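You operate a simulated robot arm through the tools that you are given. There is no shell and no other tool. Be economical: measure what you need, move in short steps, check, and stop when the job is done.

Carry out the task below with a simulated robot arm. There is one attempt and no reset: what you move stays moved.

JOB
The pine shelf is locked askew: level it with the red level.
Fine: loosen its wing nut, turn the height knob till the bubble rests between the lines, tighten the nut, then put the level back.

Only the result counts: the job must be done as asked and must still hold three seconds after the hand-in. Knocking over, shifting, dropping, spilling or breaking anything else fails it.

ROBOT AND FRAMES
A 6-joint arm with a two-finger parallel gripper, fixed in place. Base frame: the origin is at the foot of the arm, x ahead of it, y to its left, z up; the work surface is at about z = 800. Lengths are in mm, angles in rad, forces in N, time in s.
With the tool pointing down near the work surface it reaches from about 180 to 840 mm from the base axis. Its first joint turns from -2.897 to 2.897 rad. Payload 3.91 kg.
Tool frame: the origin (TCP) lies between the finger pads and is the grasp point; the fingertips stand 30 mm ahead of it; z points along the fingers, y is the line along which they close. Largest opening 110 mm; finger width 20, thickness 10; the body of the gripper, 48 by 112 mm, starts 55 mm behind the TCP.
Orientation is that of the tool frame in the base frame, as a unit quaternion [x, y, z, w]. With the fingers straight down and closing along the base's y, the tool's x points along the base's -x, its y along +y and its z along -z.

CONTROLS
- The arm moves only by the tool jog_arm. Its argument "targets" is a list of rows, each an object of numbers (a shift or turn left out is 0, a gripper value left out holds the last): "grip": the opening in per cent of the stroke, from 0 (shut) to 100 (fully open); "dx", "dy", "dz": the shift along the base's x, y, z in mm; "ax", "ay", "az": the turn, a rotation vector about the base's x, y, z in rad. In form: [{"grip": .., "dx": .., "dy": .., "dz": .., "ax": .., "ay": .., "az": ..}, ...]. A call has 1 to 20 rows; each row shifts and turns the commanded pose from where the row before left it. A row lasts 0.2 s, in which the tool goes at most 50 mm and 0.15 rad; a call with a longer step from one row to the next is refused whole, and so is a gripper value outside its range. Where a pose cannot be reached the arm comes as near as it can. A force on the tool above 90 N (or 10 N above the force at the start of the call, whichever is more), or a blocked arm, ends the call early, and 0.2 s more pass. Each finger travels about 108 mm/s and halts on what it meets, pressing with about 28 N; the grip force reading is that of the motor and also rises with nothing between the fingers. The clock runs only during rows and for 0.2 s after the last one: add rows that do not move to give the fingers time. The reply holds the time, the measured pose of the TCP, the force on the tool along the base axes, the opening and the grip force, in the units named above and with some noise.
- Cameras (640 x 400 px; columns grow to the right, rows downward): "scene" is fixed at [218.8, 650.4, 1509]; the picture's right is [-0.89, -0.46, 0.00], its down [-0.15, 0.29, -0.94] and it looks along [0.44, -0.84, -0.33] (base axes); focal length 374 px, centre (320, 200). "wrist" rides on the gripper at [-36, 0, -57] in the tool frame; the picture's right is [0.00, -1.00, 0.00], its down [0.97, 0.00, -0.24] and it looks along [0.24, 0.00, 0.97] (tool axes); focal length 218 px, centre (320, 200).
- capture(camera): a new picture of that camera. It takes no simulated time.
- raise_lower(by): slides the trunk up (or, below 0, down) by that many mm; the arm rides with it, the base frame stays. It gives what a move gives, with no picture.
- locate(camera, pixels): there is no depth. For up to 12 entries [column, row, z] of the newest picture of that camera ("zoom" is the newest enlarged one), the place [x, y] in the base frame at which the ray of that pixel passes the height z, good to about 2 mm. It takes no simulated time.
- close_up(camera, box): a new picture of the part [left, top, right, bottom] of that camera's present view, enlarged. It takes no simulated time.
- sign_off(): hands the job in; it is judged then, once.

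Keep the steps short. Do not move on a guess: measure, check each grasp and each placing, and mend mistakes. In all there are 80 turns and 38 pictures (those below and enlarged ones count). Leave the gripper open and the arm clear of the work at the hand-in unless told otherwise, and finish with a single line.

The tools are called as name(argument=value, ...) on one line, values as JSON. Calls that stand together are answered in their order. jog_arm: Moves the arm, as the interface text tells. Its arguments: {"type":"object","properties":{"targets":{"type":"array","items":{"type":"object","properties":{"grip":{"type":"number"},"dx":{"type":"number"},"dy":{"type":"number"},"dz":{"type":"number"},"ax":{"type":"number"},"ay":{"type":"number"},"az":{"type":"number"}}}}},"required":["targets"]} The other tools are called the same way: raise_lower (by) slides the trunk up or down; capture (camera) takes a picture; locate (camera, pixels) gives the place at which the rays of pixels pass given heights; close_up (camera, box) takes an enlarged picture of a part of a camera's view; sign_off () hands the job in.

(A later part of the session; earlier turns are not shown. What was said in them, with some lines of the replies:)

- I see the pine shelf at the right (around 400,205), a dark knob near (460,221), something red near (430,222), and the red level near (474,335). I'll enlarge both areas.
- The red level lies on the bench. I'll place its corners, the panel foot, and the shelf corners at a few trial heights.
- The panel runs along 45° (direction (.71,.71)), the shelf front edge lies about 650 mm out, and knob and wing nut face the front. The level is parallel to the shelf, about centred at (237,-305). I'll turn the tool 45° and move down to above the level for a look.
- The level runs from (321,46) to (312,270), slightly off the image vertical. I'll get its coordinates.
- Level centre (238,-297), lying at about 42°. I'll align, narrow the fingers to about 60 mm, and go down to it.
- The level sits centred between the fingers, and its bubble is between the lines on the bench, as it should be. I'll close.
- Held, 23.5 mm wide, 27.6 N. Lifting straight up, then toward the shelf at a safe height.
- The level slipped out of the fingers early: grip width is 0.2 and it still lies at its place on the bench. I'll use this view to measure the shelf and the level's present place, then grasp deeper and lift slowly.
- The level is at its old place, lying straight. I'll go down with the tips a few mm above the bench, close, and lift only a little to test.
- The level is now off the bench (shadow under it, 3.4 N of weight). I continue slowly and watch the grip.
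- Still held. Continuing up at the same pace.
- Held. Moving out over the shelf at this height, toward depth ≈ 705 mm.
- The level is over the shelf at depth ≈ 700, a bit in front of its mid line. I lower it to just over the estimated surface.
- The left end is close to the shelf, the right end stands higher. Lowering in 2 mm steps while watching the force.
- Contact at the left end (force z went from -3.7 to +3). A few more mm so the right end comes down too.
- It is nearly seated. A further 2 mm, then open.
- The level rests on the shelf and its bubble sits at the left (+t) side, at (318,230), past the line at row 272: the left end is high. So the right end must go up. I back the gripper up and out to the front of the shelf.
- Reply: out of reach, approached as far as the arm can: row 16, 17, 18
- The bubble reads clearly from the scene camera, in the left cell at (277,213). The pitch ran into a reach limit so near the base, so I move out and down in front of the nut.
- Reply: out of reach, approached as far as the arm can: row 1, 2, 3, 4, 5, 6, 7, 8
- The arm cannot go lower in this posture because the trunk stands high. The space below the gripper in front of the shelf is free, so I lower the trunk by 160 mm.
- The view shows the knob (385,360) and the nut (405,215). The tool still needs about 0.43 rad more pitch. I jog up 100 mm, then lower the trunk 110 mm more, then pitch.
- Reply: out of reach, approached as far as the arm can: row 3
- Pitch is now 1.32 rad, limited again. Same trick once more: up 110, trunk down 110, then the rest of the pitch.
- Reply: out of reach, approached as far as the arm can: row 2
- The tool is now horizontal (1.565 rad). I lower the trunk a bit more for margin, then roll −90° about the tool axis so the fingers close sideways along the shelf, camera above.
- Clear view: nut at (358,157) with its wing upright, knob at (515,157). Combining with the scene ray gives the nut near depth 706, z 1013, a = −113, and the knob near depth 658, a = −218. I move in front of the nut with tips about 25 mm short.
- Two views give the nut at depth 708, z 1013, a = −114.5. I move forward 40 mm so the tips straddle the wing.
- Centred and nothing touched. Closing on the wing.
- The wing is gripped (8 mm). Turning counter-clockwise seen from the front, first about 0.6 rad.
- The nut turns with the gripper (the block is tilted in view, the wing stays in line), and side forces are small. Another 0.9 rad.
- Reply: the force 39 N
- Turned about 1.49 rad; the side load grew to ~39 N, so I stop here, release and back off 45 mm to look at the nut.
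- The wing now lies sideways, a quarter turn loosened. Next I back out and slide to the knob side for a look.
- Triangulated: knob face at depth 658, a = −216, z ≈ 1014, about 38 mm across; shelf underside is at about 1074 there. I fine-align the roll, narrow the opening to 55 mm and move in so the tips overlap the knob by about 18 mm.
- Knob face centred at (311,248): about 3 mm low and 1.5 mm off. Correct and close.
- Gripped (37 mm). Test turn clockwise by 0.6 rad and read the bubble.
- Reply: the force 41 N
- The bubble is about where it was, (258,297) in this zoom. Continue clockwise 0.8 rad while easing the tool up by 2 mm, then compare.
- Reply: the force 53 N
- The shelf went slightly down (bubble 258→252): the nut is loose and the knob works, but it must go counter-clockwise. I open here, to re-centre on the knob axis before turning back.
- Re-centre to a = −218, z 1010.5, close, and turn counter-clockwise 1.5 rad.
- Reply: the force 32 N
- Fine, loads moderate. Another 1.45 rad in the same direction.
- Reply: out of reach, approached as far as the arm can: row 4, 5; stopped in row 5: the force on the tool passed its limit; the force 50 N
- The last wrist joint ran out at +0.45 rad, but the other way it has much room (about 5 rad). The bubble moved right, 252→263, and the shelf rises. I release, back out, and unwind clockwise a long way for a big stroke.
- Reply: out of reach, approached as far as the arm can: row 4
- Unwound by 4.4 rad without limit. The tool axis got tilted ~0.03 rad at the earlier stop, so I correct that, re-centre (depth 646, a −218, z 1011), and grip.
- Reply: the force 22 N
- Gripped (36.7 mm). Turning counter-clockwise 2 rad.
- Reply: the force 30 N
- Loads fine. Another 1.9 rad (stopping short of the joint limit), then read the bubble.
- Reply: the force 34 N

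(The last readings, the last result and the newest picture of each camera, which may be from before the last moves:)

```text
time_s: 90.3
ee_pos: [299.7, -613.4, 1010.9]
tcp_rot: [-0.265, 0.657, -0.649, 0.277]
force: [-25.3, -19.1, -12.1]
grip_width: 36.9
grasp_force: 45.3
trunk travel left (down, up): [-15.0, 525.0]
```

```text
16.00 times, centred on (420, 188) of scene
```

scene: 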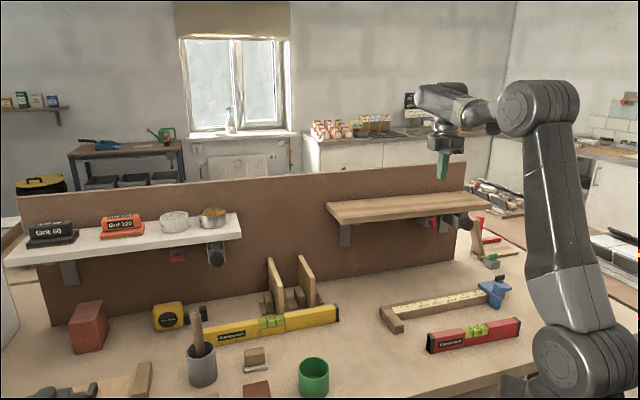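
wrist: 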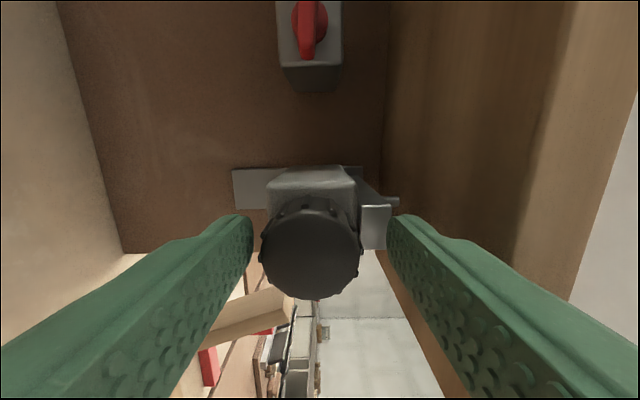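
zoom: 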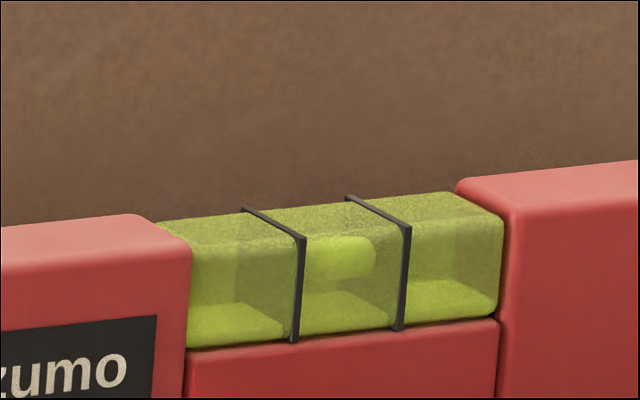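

The bubble is now between the lines, at (340,258) with lines at 302 and 408, but the oblique view leaves its centring uncertain. I release the knob, back out, and bring the wrist camera squarely in front of the vial.

jog_arm(targets=[{"grip": 45}, {"grip": 50}, {}, {"dx": -12, "dy": 12}, {"dx": -12, "dy": 12}, {"dx": -12, "dy": 12}, {"dx": 20, "dy": 20}, {"dx": 20, "dy": 20}, {"dx": 20, "dy": 20}, {"dx": 20, "dy": 20}, {"dx": 20, "dy": 20}, {}])

raise_lower(by=112)

close_up(camera="wrist", box=[256, 100, 384, 180])

```text
time_s: 92.9
ee_pos: [367.9, -473.6, 1011.7]
tcp_rot: [-0.267, 0.657, -0.648, 0.278]
force: [-0.6, -0.5, -0.1]
grip_width: 54.7
grasp_force: 0.0
trunk travel left (down, up): [-15.0, 525.0]
```

```text
time_s: 94.3
ee_pos: [367.1, -472.7, 1123.6]
tcp_rot: [-0.268, 0.656, -0.648, 0.278]
force: [-0.2, 0.1, -0.1]
grip_width: 54.9
grasp_force: 0.0
trunk travel left (down, up): [-127.0, 413.0]
```

```text
5.00 times, centred on (320, 140) of wrist
```

zoom: 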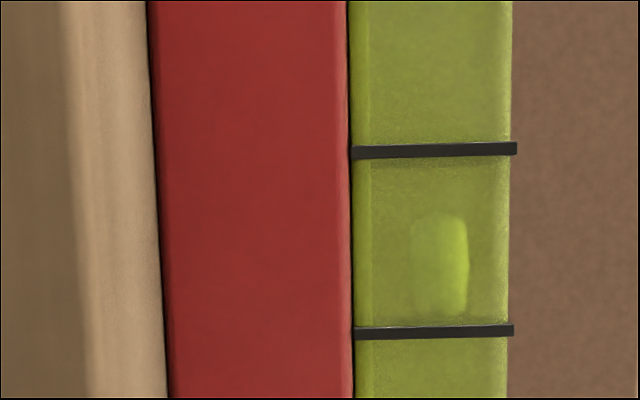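

Seen square-on: lines at rows 151 and 331 (middle 241), bubble 213–318 (centre ≈ 267), so it is within the lines but about 0.15 of the gap toward the right: slightly too far. At ~0.21 gap per rad I turn back about 0.7 rad. Back to the knob.

raise_lower(by=-112)

jog_arm(targets=[{"dx": -20, "dy": -20}, {"dx": -20, "dy": -20}, {"dx": -20, "dy": -20}, {"dx": -20, "dy": -20}, {"dx": -20, "dy": -20}, {"dx": 12, "dy": -12}, {"dx": 12, "dy": -12}, {"dx": 12, "dy": -12}, {}, {"grip": 0}, {"grip": 0}, {"grip": 0}, {}])

```text
time_s: 95.8
ee_pos: [367.4, -473.9, 1011.7]
tcp_rot: [-0.268, 0.656, -0.649, 0.277]
force: [-0.2, -0.2, -0.1]
grip_width: 55.2
grasp_force: 0.1
trunk travel left (down, up): [-15.0, 525.0]
```

```text
time_s: 98.6
ee_pos: [301.8, -610.6, 1011.5]
tcp_rot: [-0.267, 0.657, -0.648, 0.278]
force: [-1.2, 1.4, -3.5]
grip_width: 36.9
grasp_force: 44.9
trunk travel left (down, up): [-15.0, 525.0]
```

Knob gripped with little load. Turning clockwise about 0.75 rad, then releasing.

jog_arm(targets=[{"ax": 0.088, "ay": -0.088}, {"ax": 0.088, "ay": -0.088}, {"ax": 0.088, "ay": -0.088}, {"ax": 0.088, "ay": -0.088}, {"ax": 0.088, "ay": -0.088}, {"ax": 0.088, "ay": -0.088}, {}])

close_up(camera="scene", box=[400, 175, 440, 200])

```text
time_s: 100.2
ee_pos: [303.4, -611.5, 1012.6]
tcp_rot: [-0.008, 0.705, -0.505, 0.498]
force: [6.0, -31.3, 24.1]
grip_width: 36.6
grasp_force: 44.7
trunk travel left (down, up): [-15.0, 525.0]
```

```text
16.00 times, centred on (420, 188) of scene
```

zoom: 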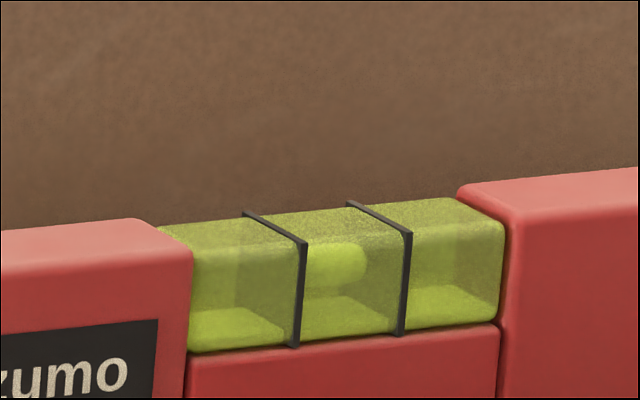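

The right edge of the bubble moved 375→367; target is about 355. Another 0.6 rad clockwise, then release and go for the square-on view.

jog_arm(targets=[{"ax": 0.085, "ay": -0.085}, {"ax": 0.085, "ay": -0.085}, {"ax": 0.085, "ay": -0.085}, {"ax": 0.085, "ay": -0.085}, {"ax": 0.085, "ay": -0.085}, {}, {"grip": 45}, {"grip": 50}, {}, {"dx": -12, "dy": 12}, {"dx": -12, "dy": 12}, {"dx": -12, "dy": 12}, {"dx": 20, "dy": 20}, {"dx": 20, "dy": 20}, {"dx": 20, "dy": 20}, {"dx": 20, "dy": 20}, {"dx": 20, "dy": 20}, {}])

raise_lower(by=112)

```text
time_s: 104.0
ee_pos: [366.4, -473.0, 1011.2]
tcp_rot: [0.199, 0.677, -0.334, 0.625]
force: [-0.4, 0.5, 0.5]
grip_width: 55.2
grasp_force: 0.1
trunk travel left (down, up): [-15.0, 525.0]
```

```text
time_s: 105.4
ee_pos: [367.0, -474.2, 1123.3]
tcp_rot: [0.199, 0.677, -0.335, 0.625]
force: [0.3, 0.2, 0.1]
grip_width: 54.8
grasp_force: 0.0
trunk travel left (down, up): [-127.0, 413.0]
```

Camera is now above the tool, so I shift 28 mm left and 20 mm down to be square to the vial, then look.

jog_arm(targets=[{"dx": 20, "dy": 20, "dz": -20}, {"ax": 0.07, "ay": -0.07}, {"ax": 0.07, "ay": -0.07}, {}])

close_up(camera="wrist", box=[256, 120, 384, 200])

```text
time_s: 106.4
ee_pos: [386.0, -452.4, 1104.1]
tcp_rot: [0.266, 0.653, -0.272, 0.655]
force: [0.4, -0.3, -0.3]
grip_width: 54.8
grasp_force: 0.0
trunk travel left (down, up): [-127.0, 413.0]
```

```text
5.00 times, centred on (320, 160) of wrist
```

zoom: 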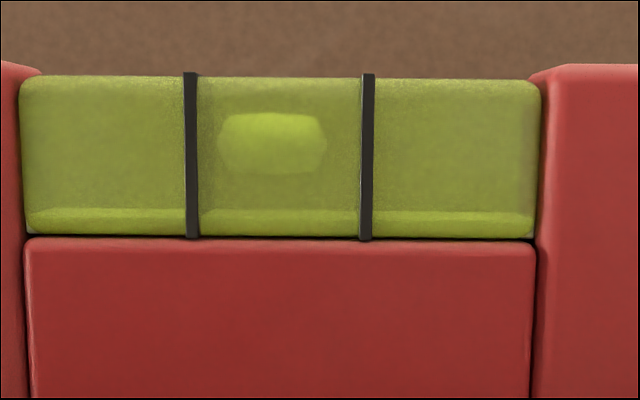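

Square-on: lines 191 and 367 (middle 279), bubble 219–326, centre about 270: well centred. Now back to the nut: trunk down, slide to a = −114.5, z 1013, roll to match the sideways wing.

raise_lower(by=-112)

jog_arm(targets=[{"dx": -16, "dy": -16, "dz": 7, "grip": 40}, {"dx": -16, "dy": -16, "dz": 7}, {"dx": -15.7, "dy": -15.7, "dz": 7}, {"ax": -0.0965, "ay": 0.0965}, {"ax": -0.0965, "ay": 0.0965}, {"ax": -0.0965, "ay": 0.0965}, {"ax": -0.0965, "ay": 0.0965}, {"ax": -0.0965, "ay": 0.0965}, {"ax": -0.0965, "ay": 0.0965}, {"ax": -0.0965, "ay": 0.0965}, {"ax": -0.0965, "ay": 0.0965}, {"ax": -0.0965, "ay": 0.0965}, {"ax": -0.0965, "ay": 0.0965}, {"ax": -0.0965, "ay": 0.0965}, {"dx": 18, "dy": -18}, {"dx": 17.4, "dy": -17.4}, {}])

```text
time_s: 107.8
ee_pos: [385.8, -451.4, 992.1]
tcp_rot: [0.266, 0.653, -0.272, 0.655]
force: [-0.8, 0.1, -0.1]
grip_width: 55.1
grasp_force: 0.0
trunk travel left (down, up): [-15.0, 525.0]
```

```text
time_s: 111.4
ee_pos: [372.6, -536.9, 1013.7]
tcp_rot: [-0.253, 0.661, -0.643, 0.292]
force: [0.3, -0.4, 0.4]
grip_width: 43.9
grasp_force: 0.0
trunk travel left (down, up): [-15.0, 525.0]
```

Aligned in front of the nut. Move in 46 mm and close on the wing.

jog_arm(targets=[{"dx": 12, "dy": -12}, {"dx": 12, "dy": -12}, {"dx": 9, "dy": -9}, {}, {"grip": 0}, {"grip": 0}, {"grip": 0}, {"grip": 0}])

```text
time_s: 113.2
ee_pos: [407.3, -569.7, 1012.1]
tcp_rot: [-0.254, 0.663, -0.641, 0.292]
force: [-4.7, 5.6, -14.3]
grip_width: 8.0
grasp_force: 45.0
trunk travel left (down, up): [-15.0, 525.0]
```

Wing gripped (8 mm). Tightening clockwise, first 1.3 rad.

jog_arm(targets=[{"dz": -1}, {"ax": 0.07, "ay": -0.07}, {"ax": 0.07, "ay": -0.07}, {"ax": 0.07, "ay": -0.07}, {"ax": 0.07, "ay": -0.07}, {"ax": 0.07, "ay": -0.07}, {"ax": 0.07, "ay": -0.07}, {"ax": 0.07, "ay": -0.07}, {"ax": 0.07, "ay": -0.07}, {"ax": 0.07, "ay": -0.07}, {"ax": 0.07, "ay": -0.07}, {"ax": 0.07, "ay": -0.07}, {"ax": 0.07, "ay": -0.07}, {"ax": 0.07, "ay": -0.07}, {}])

```text
time_s: 116.4
ee_pos: [408.0, -569.9, 1010.1]
tcp_rot: [0.194, 0.678, -0.341, 0.621]
force: [-1.2, 4.3, -8.3]
grip_width: 8.1
grasp_force: 44.9
trunk travel left (down, up): [-15.0, 525.0]
```

Smooth so far. Another 0.4 rad to reach and slightly pass the original upright position.

jog_arm(targets=[{"ax": 0.05, "ay": -0.05}, {"ax": 0.05, "ay": -0.05}, {"ax": 0.05, "ay": -0.05}, {"ax": 0.05, "ay": -0.05}, {"ax": 0.04, "ay": -0.04}, {"ax": 0.04, "ay": -0.04}, {}])

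```text
time_s: 118.0
ee_pos: [407.7, -569.7, 1011.4]
tcp_rot: [0.324, 0.626, -0.212, 0.677]
force: [3.1, 0.0, -6.0]
grip_width: 9.8
grasp_force: 44.7
trunk travel left (down, up): [-15.0, 525.0]
```

The fingers began to cant on the wing (9.8 mm): the nut has reached its stop and is tight. I ease back 0.12 rad, release, back out and return to the square-on view of the bubble.

jog_arm(targets=[{"ax": -0.06, "ay": 0.06}, {"ax": -0.025, "ay": 0.025}, {"grip": 20}, {"grip": 40}, {}, {"dx": -12, "dy": 12}, {"dx": -15, "dy": 15}, {"dx": -22, "dy": 22}, {"dx": -20, "dy": 20}, {"dx": 16, "dy": 16, "dz": -6}, {"dx": 16, "dy": 16, "dz": -6}, {"dx": 16, "dy": 16, "dz": -7}, {}])

raise_lower(by=112)

close_up(camera="wrist", box=[240, 110, 432, 230])

```text
time_s: 120.8
ee_pos: [386.2, -452.7, 993.5]
tcp_rot: [0.286, 0.644, -0.252, 0.663]
force: [0.4, 0.4, -0.5]
grip_width: 44.1
grasp_force: 0.0
trunk travel left (down, up): [-15.0, 525.0]
```

```text
time_s: 122.2
ee_pos: [385.8, -453.4, 1104.3]
tcp_rot: [0.286, 0.644, -0.252, 0.663]
force: [-0.2, -0.3, 1.0]
grip_width: 43.9
grasp_force: 0.0
trunk travel left (down, up): [-127.0, 413.0]
```

```text
3.33 times, centred on (336, 170) of wrist
```

zoom: 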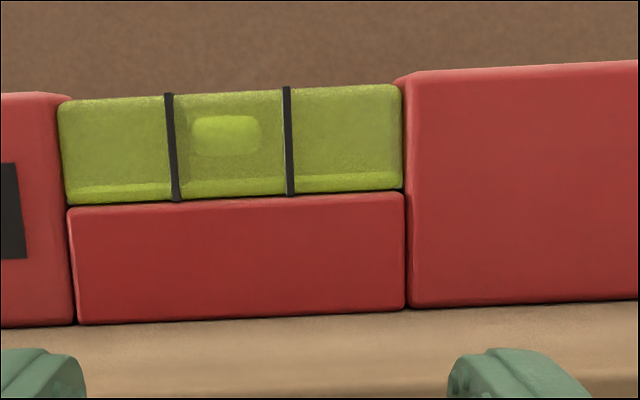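

Bubble 192–261 between lines 172 and 288: still centred with the nut tight. Now to fetch the level: back off, roll upright, raise the trunk, and pitch the tool down.

jog_arm(targets=[{"dx": -15, "dy": 15}, {"ax": -0.0943, "ay": 0.0943}, {"ax": -0.0943, "ay": 0.0943}, {"ax": -0.0943, "ay": 0.0943}, {"ax": -0.0943, "ay": 0.0943}, {"ax": -0.0943, "ay": 0.0943}, {"ax": -0.0943, "ay": 0.0943}, {"ax": -0.0943, "ay": 0.0943}, {"ax": -0.0943, "ay": 0.0943}, {"ax": -0.0943, "ay": 0.0943}, {"ax": -0.0943, "ay": 0.0943}, {"ax": -0.0943, "ay": 0.0943}, {"ax": -0.0943, "ay": 0.0943}, {}])

raise_lower(by=220)

jog_arm(targets=[{"ax": 0.1, "ay": 0.1}, {"ax": 0.1, "ay": 0.1}, {"ax": 0.1, "ay": 0.1}, {"ax": 0.1, "ay": 0.1}, {"ax": 0.1, "ay": 0.1}, {"ax": 0.1, "ay": 0.1}, {"ax": 0.1, "ay": 0.1}, {"ax": 0.1, "ay": 0.1}, {"ax": 0.1, "ay": 0.1}, {"ax": 0.1, "ay": 0.1}, {"ax": 0.1, "ay": 0.1}, {}])

```text
time_s: 125.2
ee_pos: [370.3, -437.7, 1103.6]
tcp_rot: [-0.266, 0.657, -0.648, 0.279]
force: [0.4, -0.6, 0.6]
grip_width: 44.1
grasp_force: 0.0
trunk travel left (down, up): [-127.0, 413.0]
```

```text
time_s: 127.6
ee_pos: [370.9, -437.7, 1324.2]
tcp_rot: [-0.266, 0.657, -0.647, 0.281]
force: [0.5, 0.6, -0.2]
grip_width: 44.1
grasp_force: 0.1
trunk travel left (down, up): [-347.0, 193.0]
```

```text
time_s: 130.2
ee_pos: [354.5, -412.6, 1246.7]
tcp_rot: [-0.372, 0.928, -0.008, 0.005]
force: [1.3, 0.7, -0.3]
grip_width: 44.0
grasp_force: 0.0
out of reach, approached as far as the arm can: row 10, 11
trunk travel left (down, up): [-347.0, 193.0]
```

Almost vertical again. Trunk up to its original height, correct the last 0.02 rad, and move over the level at z ≈ 1215.

raise_lower(by=128)

jog_arm(targets=[{"ax": 0.013, "ay": 0.013, "az": 0.02, "grip": 45}, {"dx": 16, "dy": -16, "dz": -20}, {"dx": 16, "dy": -16, "dz": -20}, {"dx": 16, "dy": -16, "dz": -20}, {"dx": 16, "dy": -16, "dz": -20}, {"dx": 16, "dy": -16, "dz": -20}, {"dx": 16, "dy": -16, "dz": -20}, {"dx": 15, "dy": -14, "dz": -20}, {"dz": -20}, {}, {}])

capture(camera="wrist")

```text
time_s: 131.8
ee_pos: [353.1, -412.4, 1374.2]
tcp_rot: [-0.371, 0.929, -0.009, 0.006]
force: [-0.1, 0.5, 0.9]
grip_width: 43.9
grasp_force: 0.1
trunk travel left (down, up): [-475.0, 65.0]
```

```text
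time_s: 134.2
ee_pos: [462.8, -521.3, 1210.5]
tcp_rot: [-0.381, 0.924, 0.0, 0.002]
force: [-0.4, -0.2, -0.7]
grip_width: 49.7
grasp_force: 0.2
out of reach, approached as far as the arm can: row 1
trunk travel left (down, up): [-475.0, 65.0]
```

```text
2 pictures are left
```

wrist: 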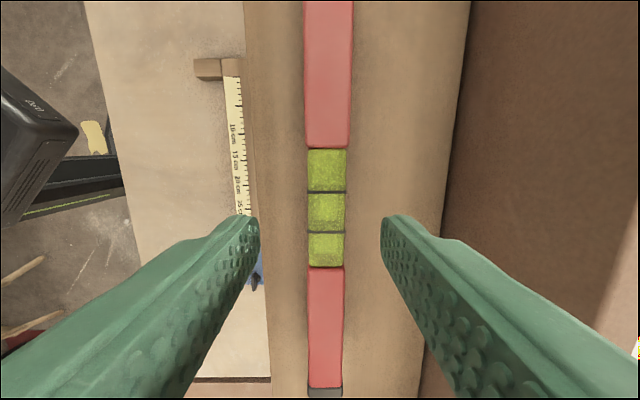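

Level centred at (326,212), i.e. 3 mm farther out than the TCP, matching my release pose. Correct, go down to z 1132, close, and lift slightly to test.

jog_arm(targets=[{"dx": 3, "dy": -1.5}, {"dz": -20}, {"dz": -20}, {"dz": -20}, {"dz": -12}, {"dz": -6.5}, {}, {"grip": 0}, {}, {}, {}, {}, {}])

```text
time_s: 136.9
ee_pos: [466.2, -522.8, 1131.7]
tcp_rot: [-0.382, 0.924, 0.0, 0.002]
force: [0.4, -0.2, -0.5]
grip_width: 23.7
grasp_force: 28.3
trunk travel left (down, up): [-475.0, 65.0]
```

Gripped at 23.7 mm. Lift slowly.

jog_arm(targets=[{"dz": 3}, {"dz": 3}, {"dz": 4}, {"dz": 8}, {"dz": 12}, {"dz": 14}, {"dz": 14}, {}])

```text
time_s: 138.8
ee_pos: [468.2, -521.6, 1189.6]
tcp_rot: [-0.381, 0.925, 0.0, 0.002]
force: [0.2, 0.6, -3.3]
grip_width: 23.8
grasp_force: 28.1
trunk travel left (down, up): [-475.0, 65.0]
```

Held (3.3 N). Moving back to above its original place.

jog_arm(targets=[{"dx": -8, "dy": 8}, {"dx": -14, "dy": 13.7}, {"dx": -14, "dy": 13.7}, {"dx": -14, "dy": 13.7}, {"dx": -14, "dy": 13.7}, {"dx": -14, "dy": 13.7}, {"dx": -14, "dy": 13.7}, {"dx": -14, "dy": 13.7}, {"dx": -14, "dy": 13.7}, {"dx": -14, "dy": 13.7}, {"dx": -14, "dy": 13.7}, {"dx": -14, "dy": 13.7}, {"dx": -14, "dy": 13.7}, {"dx": -14, "dy": 13.7}, {"dx": -14, "dy": 13.7}, {"dx": -14, "dy": 13.7}, {"dx": -10, "dy": 10}, {"az": -0.02}, {"az": -0.02}, {}])

```text
time_s: 142.9
ee_pos: [239.1, -298.9, 1189.2]
tcp_rot: [-0.363, 0.932, 0.0, 0.002]
force: [1.0, 0.2, -3.9]
grip_width: 23.5
grasp_force: 27.7
trunk travel left (down, up): [-475.0, 65.0]
```

Lowering slowly toward the bench, to TCP z ≈ 850.

jog_arm(targets=[{"dz": -10, "dy": 1.3}, {"dz": -18}, {"dz": -18}, {"dz": -18}, {"dz": -18}, {"dz": -18}, {"dz": -18}, {"dz": -18}, {"dz": -18}, {"dz": -18}, {"dz": -18}, {"dz": -18}, {"dz": -18}, {"dz": -18}, {"dz": -18}, {"dz": -18}, {"dz": -18}, {"dz": -18}, {"dz": -18}, {}])

```text
time_s: 147.2
ee_pos: [238.4, -295.9, 854.4]
tcp_rot: [-0.363, 0.932, 0.0, 0.002]
force: [-0.4, 0.2, -4.5]
grip_width: 23.6
grasp_force: 28.1
trunk travel left (down, up): [-475.0, 65.0]
```

Still held. Lowering the last part in small steps until the weight is taken.

jog_arm(targets=[{"dz": -6}, {"dz": -5}, {"dz": -3}, {"dz": -1.5}, {}])

```text
time_s: 148.3
ee_pos: [238.9, -298.0, 839.4]
tcp_rot: [-0.363, 0.932, 0.0, 0.002]
force: [0.5, 0.1, -3.2]
grip_width: 23.4
grasp_force: 28.2
trunk travel left (down, up): [-475.0, 65.0]
```

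jog_arm(targets=[{"dz": -1.5}, {"dz": -1}, {}])

```text
time_s: 149.2
ee_pos: [238.2, -297.4, 837.8]
tcp_rot: [-0.362, 0.932, 0.0, 0.002]
force: [0.3, 0.3, -3.5]
grip_width: 23.7
grasp_force: 27.5
trunk travel left (down, up): [-475.0, 65.0]
```

The weight is still on the tool; a little further.

jog_arm(targets=[{"dz": -1}, {"dz": -1}, {}])

```text
time_s: 149.9
ee_pos: [238.4, -297.1, 835.5]
tcp_rot: [-0.363, 0.932, 0.0, 0.001]
force: [-1.0, -0.1, -3.0]
grip_width: 23.7
grasp_force: 28.5
trunk travel left (down, up): [-475.0, 65.0]
```

jog_arm(targets=[{"dz": -0.7}, {"dz": -0.7}, {"dz": -0.6}, {}])

```text
time_s: 150.9
ee_pos: [239.8, -297.2, 832.1]
tcp_rot: [-0.363, 0.932, 0.0, 0.002]
force: [-0.3, 0.8, -4.0]
grip_width: 23.9
grasp_force: 27.4
trunk travel left (down, up): [-475.0, 65.0]
```

The tips are about 2 mm over the bench and the weight is still carried. I use one picture to see the gap.

close_up(camera="scene", box=[410, 290, 538, 370])

```text
5.00 times, centred on (474, 330) of scene
```

zoom: 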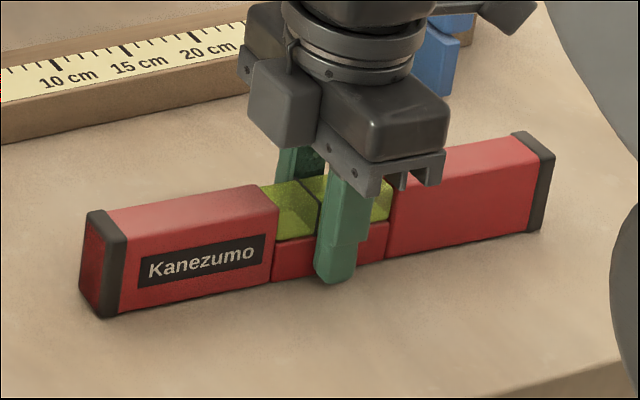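

The level's lowest corner is at scene (431,353.6), same as at the start (431,353.8): it is within a millimetre of the bench. I ease down another 0.8 mm, then open gently.

jog_arm(targets=[{"dz": -0.8}, {}, {"grip": 19}, {"grip": 22}, {"grip": 28}, {"grip": 40}, {"grip": 45}, {}])

```text
time_s: 152.8
ee_pos: [237.4, -297.8, 831.8]
tcp_rot: [-0.362, 0.932, 0.0, 0.002]
force: [-0.4, -0.2, -0.6]
grip_width: 49.3
grasp_force: 0.1
trunk travel left (down, up): [-475.0, 65.0]
```

Released. Rising straight up and clear.

jog_arm(targets=[{"dz": 10}, {"dz": 20}, {"dz": 40}, {"dz": 45}, {"dz": 45}, {"dz": 45}, {"dz": 45}, {"dz": 45}, {"dz": 45}, {"grip": 100, "dz": 45}, {"dz": 40}, {}])

capture(camera="scene")

```text
time_s: 155.3
ee_pos: [237.9, -299.1, 1257.4]
tcp_rot: [-0.362, 0.932, -0.001, 0.002]
force: [0.0, 0.4, -0.1]
grip_width: 110.0
grasp_force: 0.1
trunk travel left (down, up): [-475.0, 65.0]
```

```text
0 pictures are left
```

scene: 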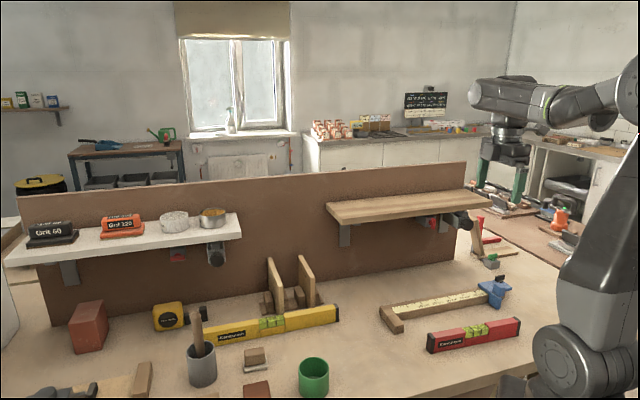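

The level is back in its original place at (474,335), the shelf is raised to level with the nut upright and tight, nothing else has moved, and the gripper is open and clear. I hand in.

sign_off()

```text
The job is handed in.
```

The pine shelf is level: the bubble sat between the lines after I tightened the wing nut, and the red level is back where it was on the bench.
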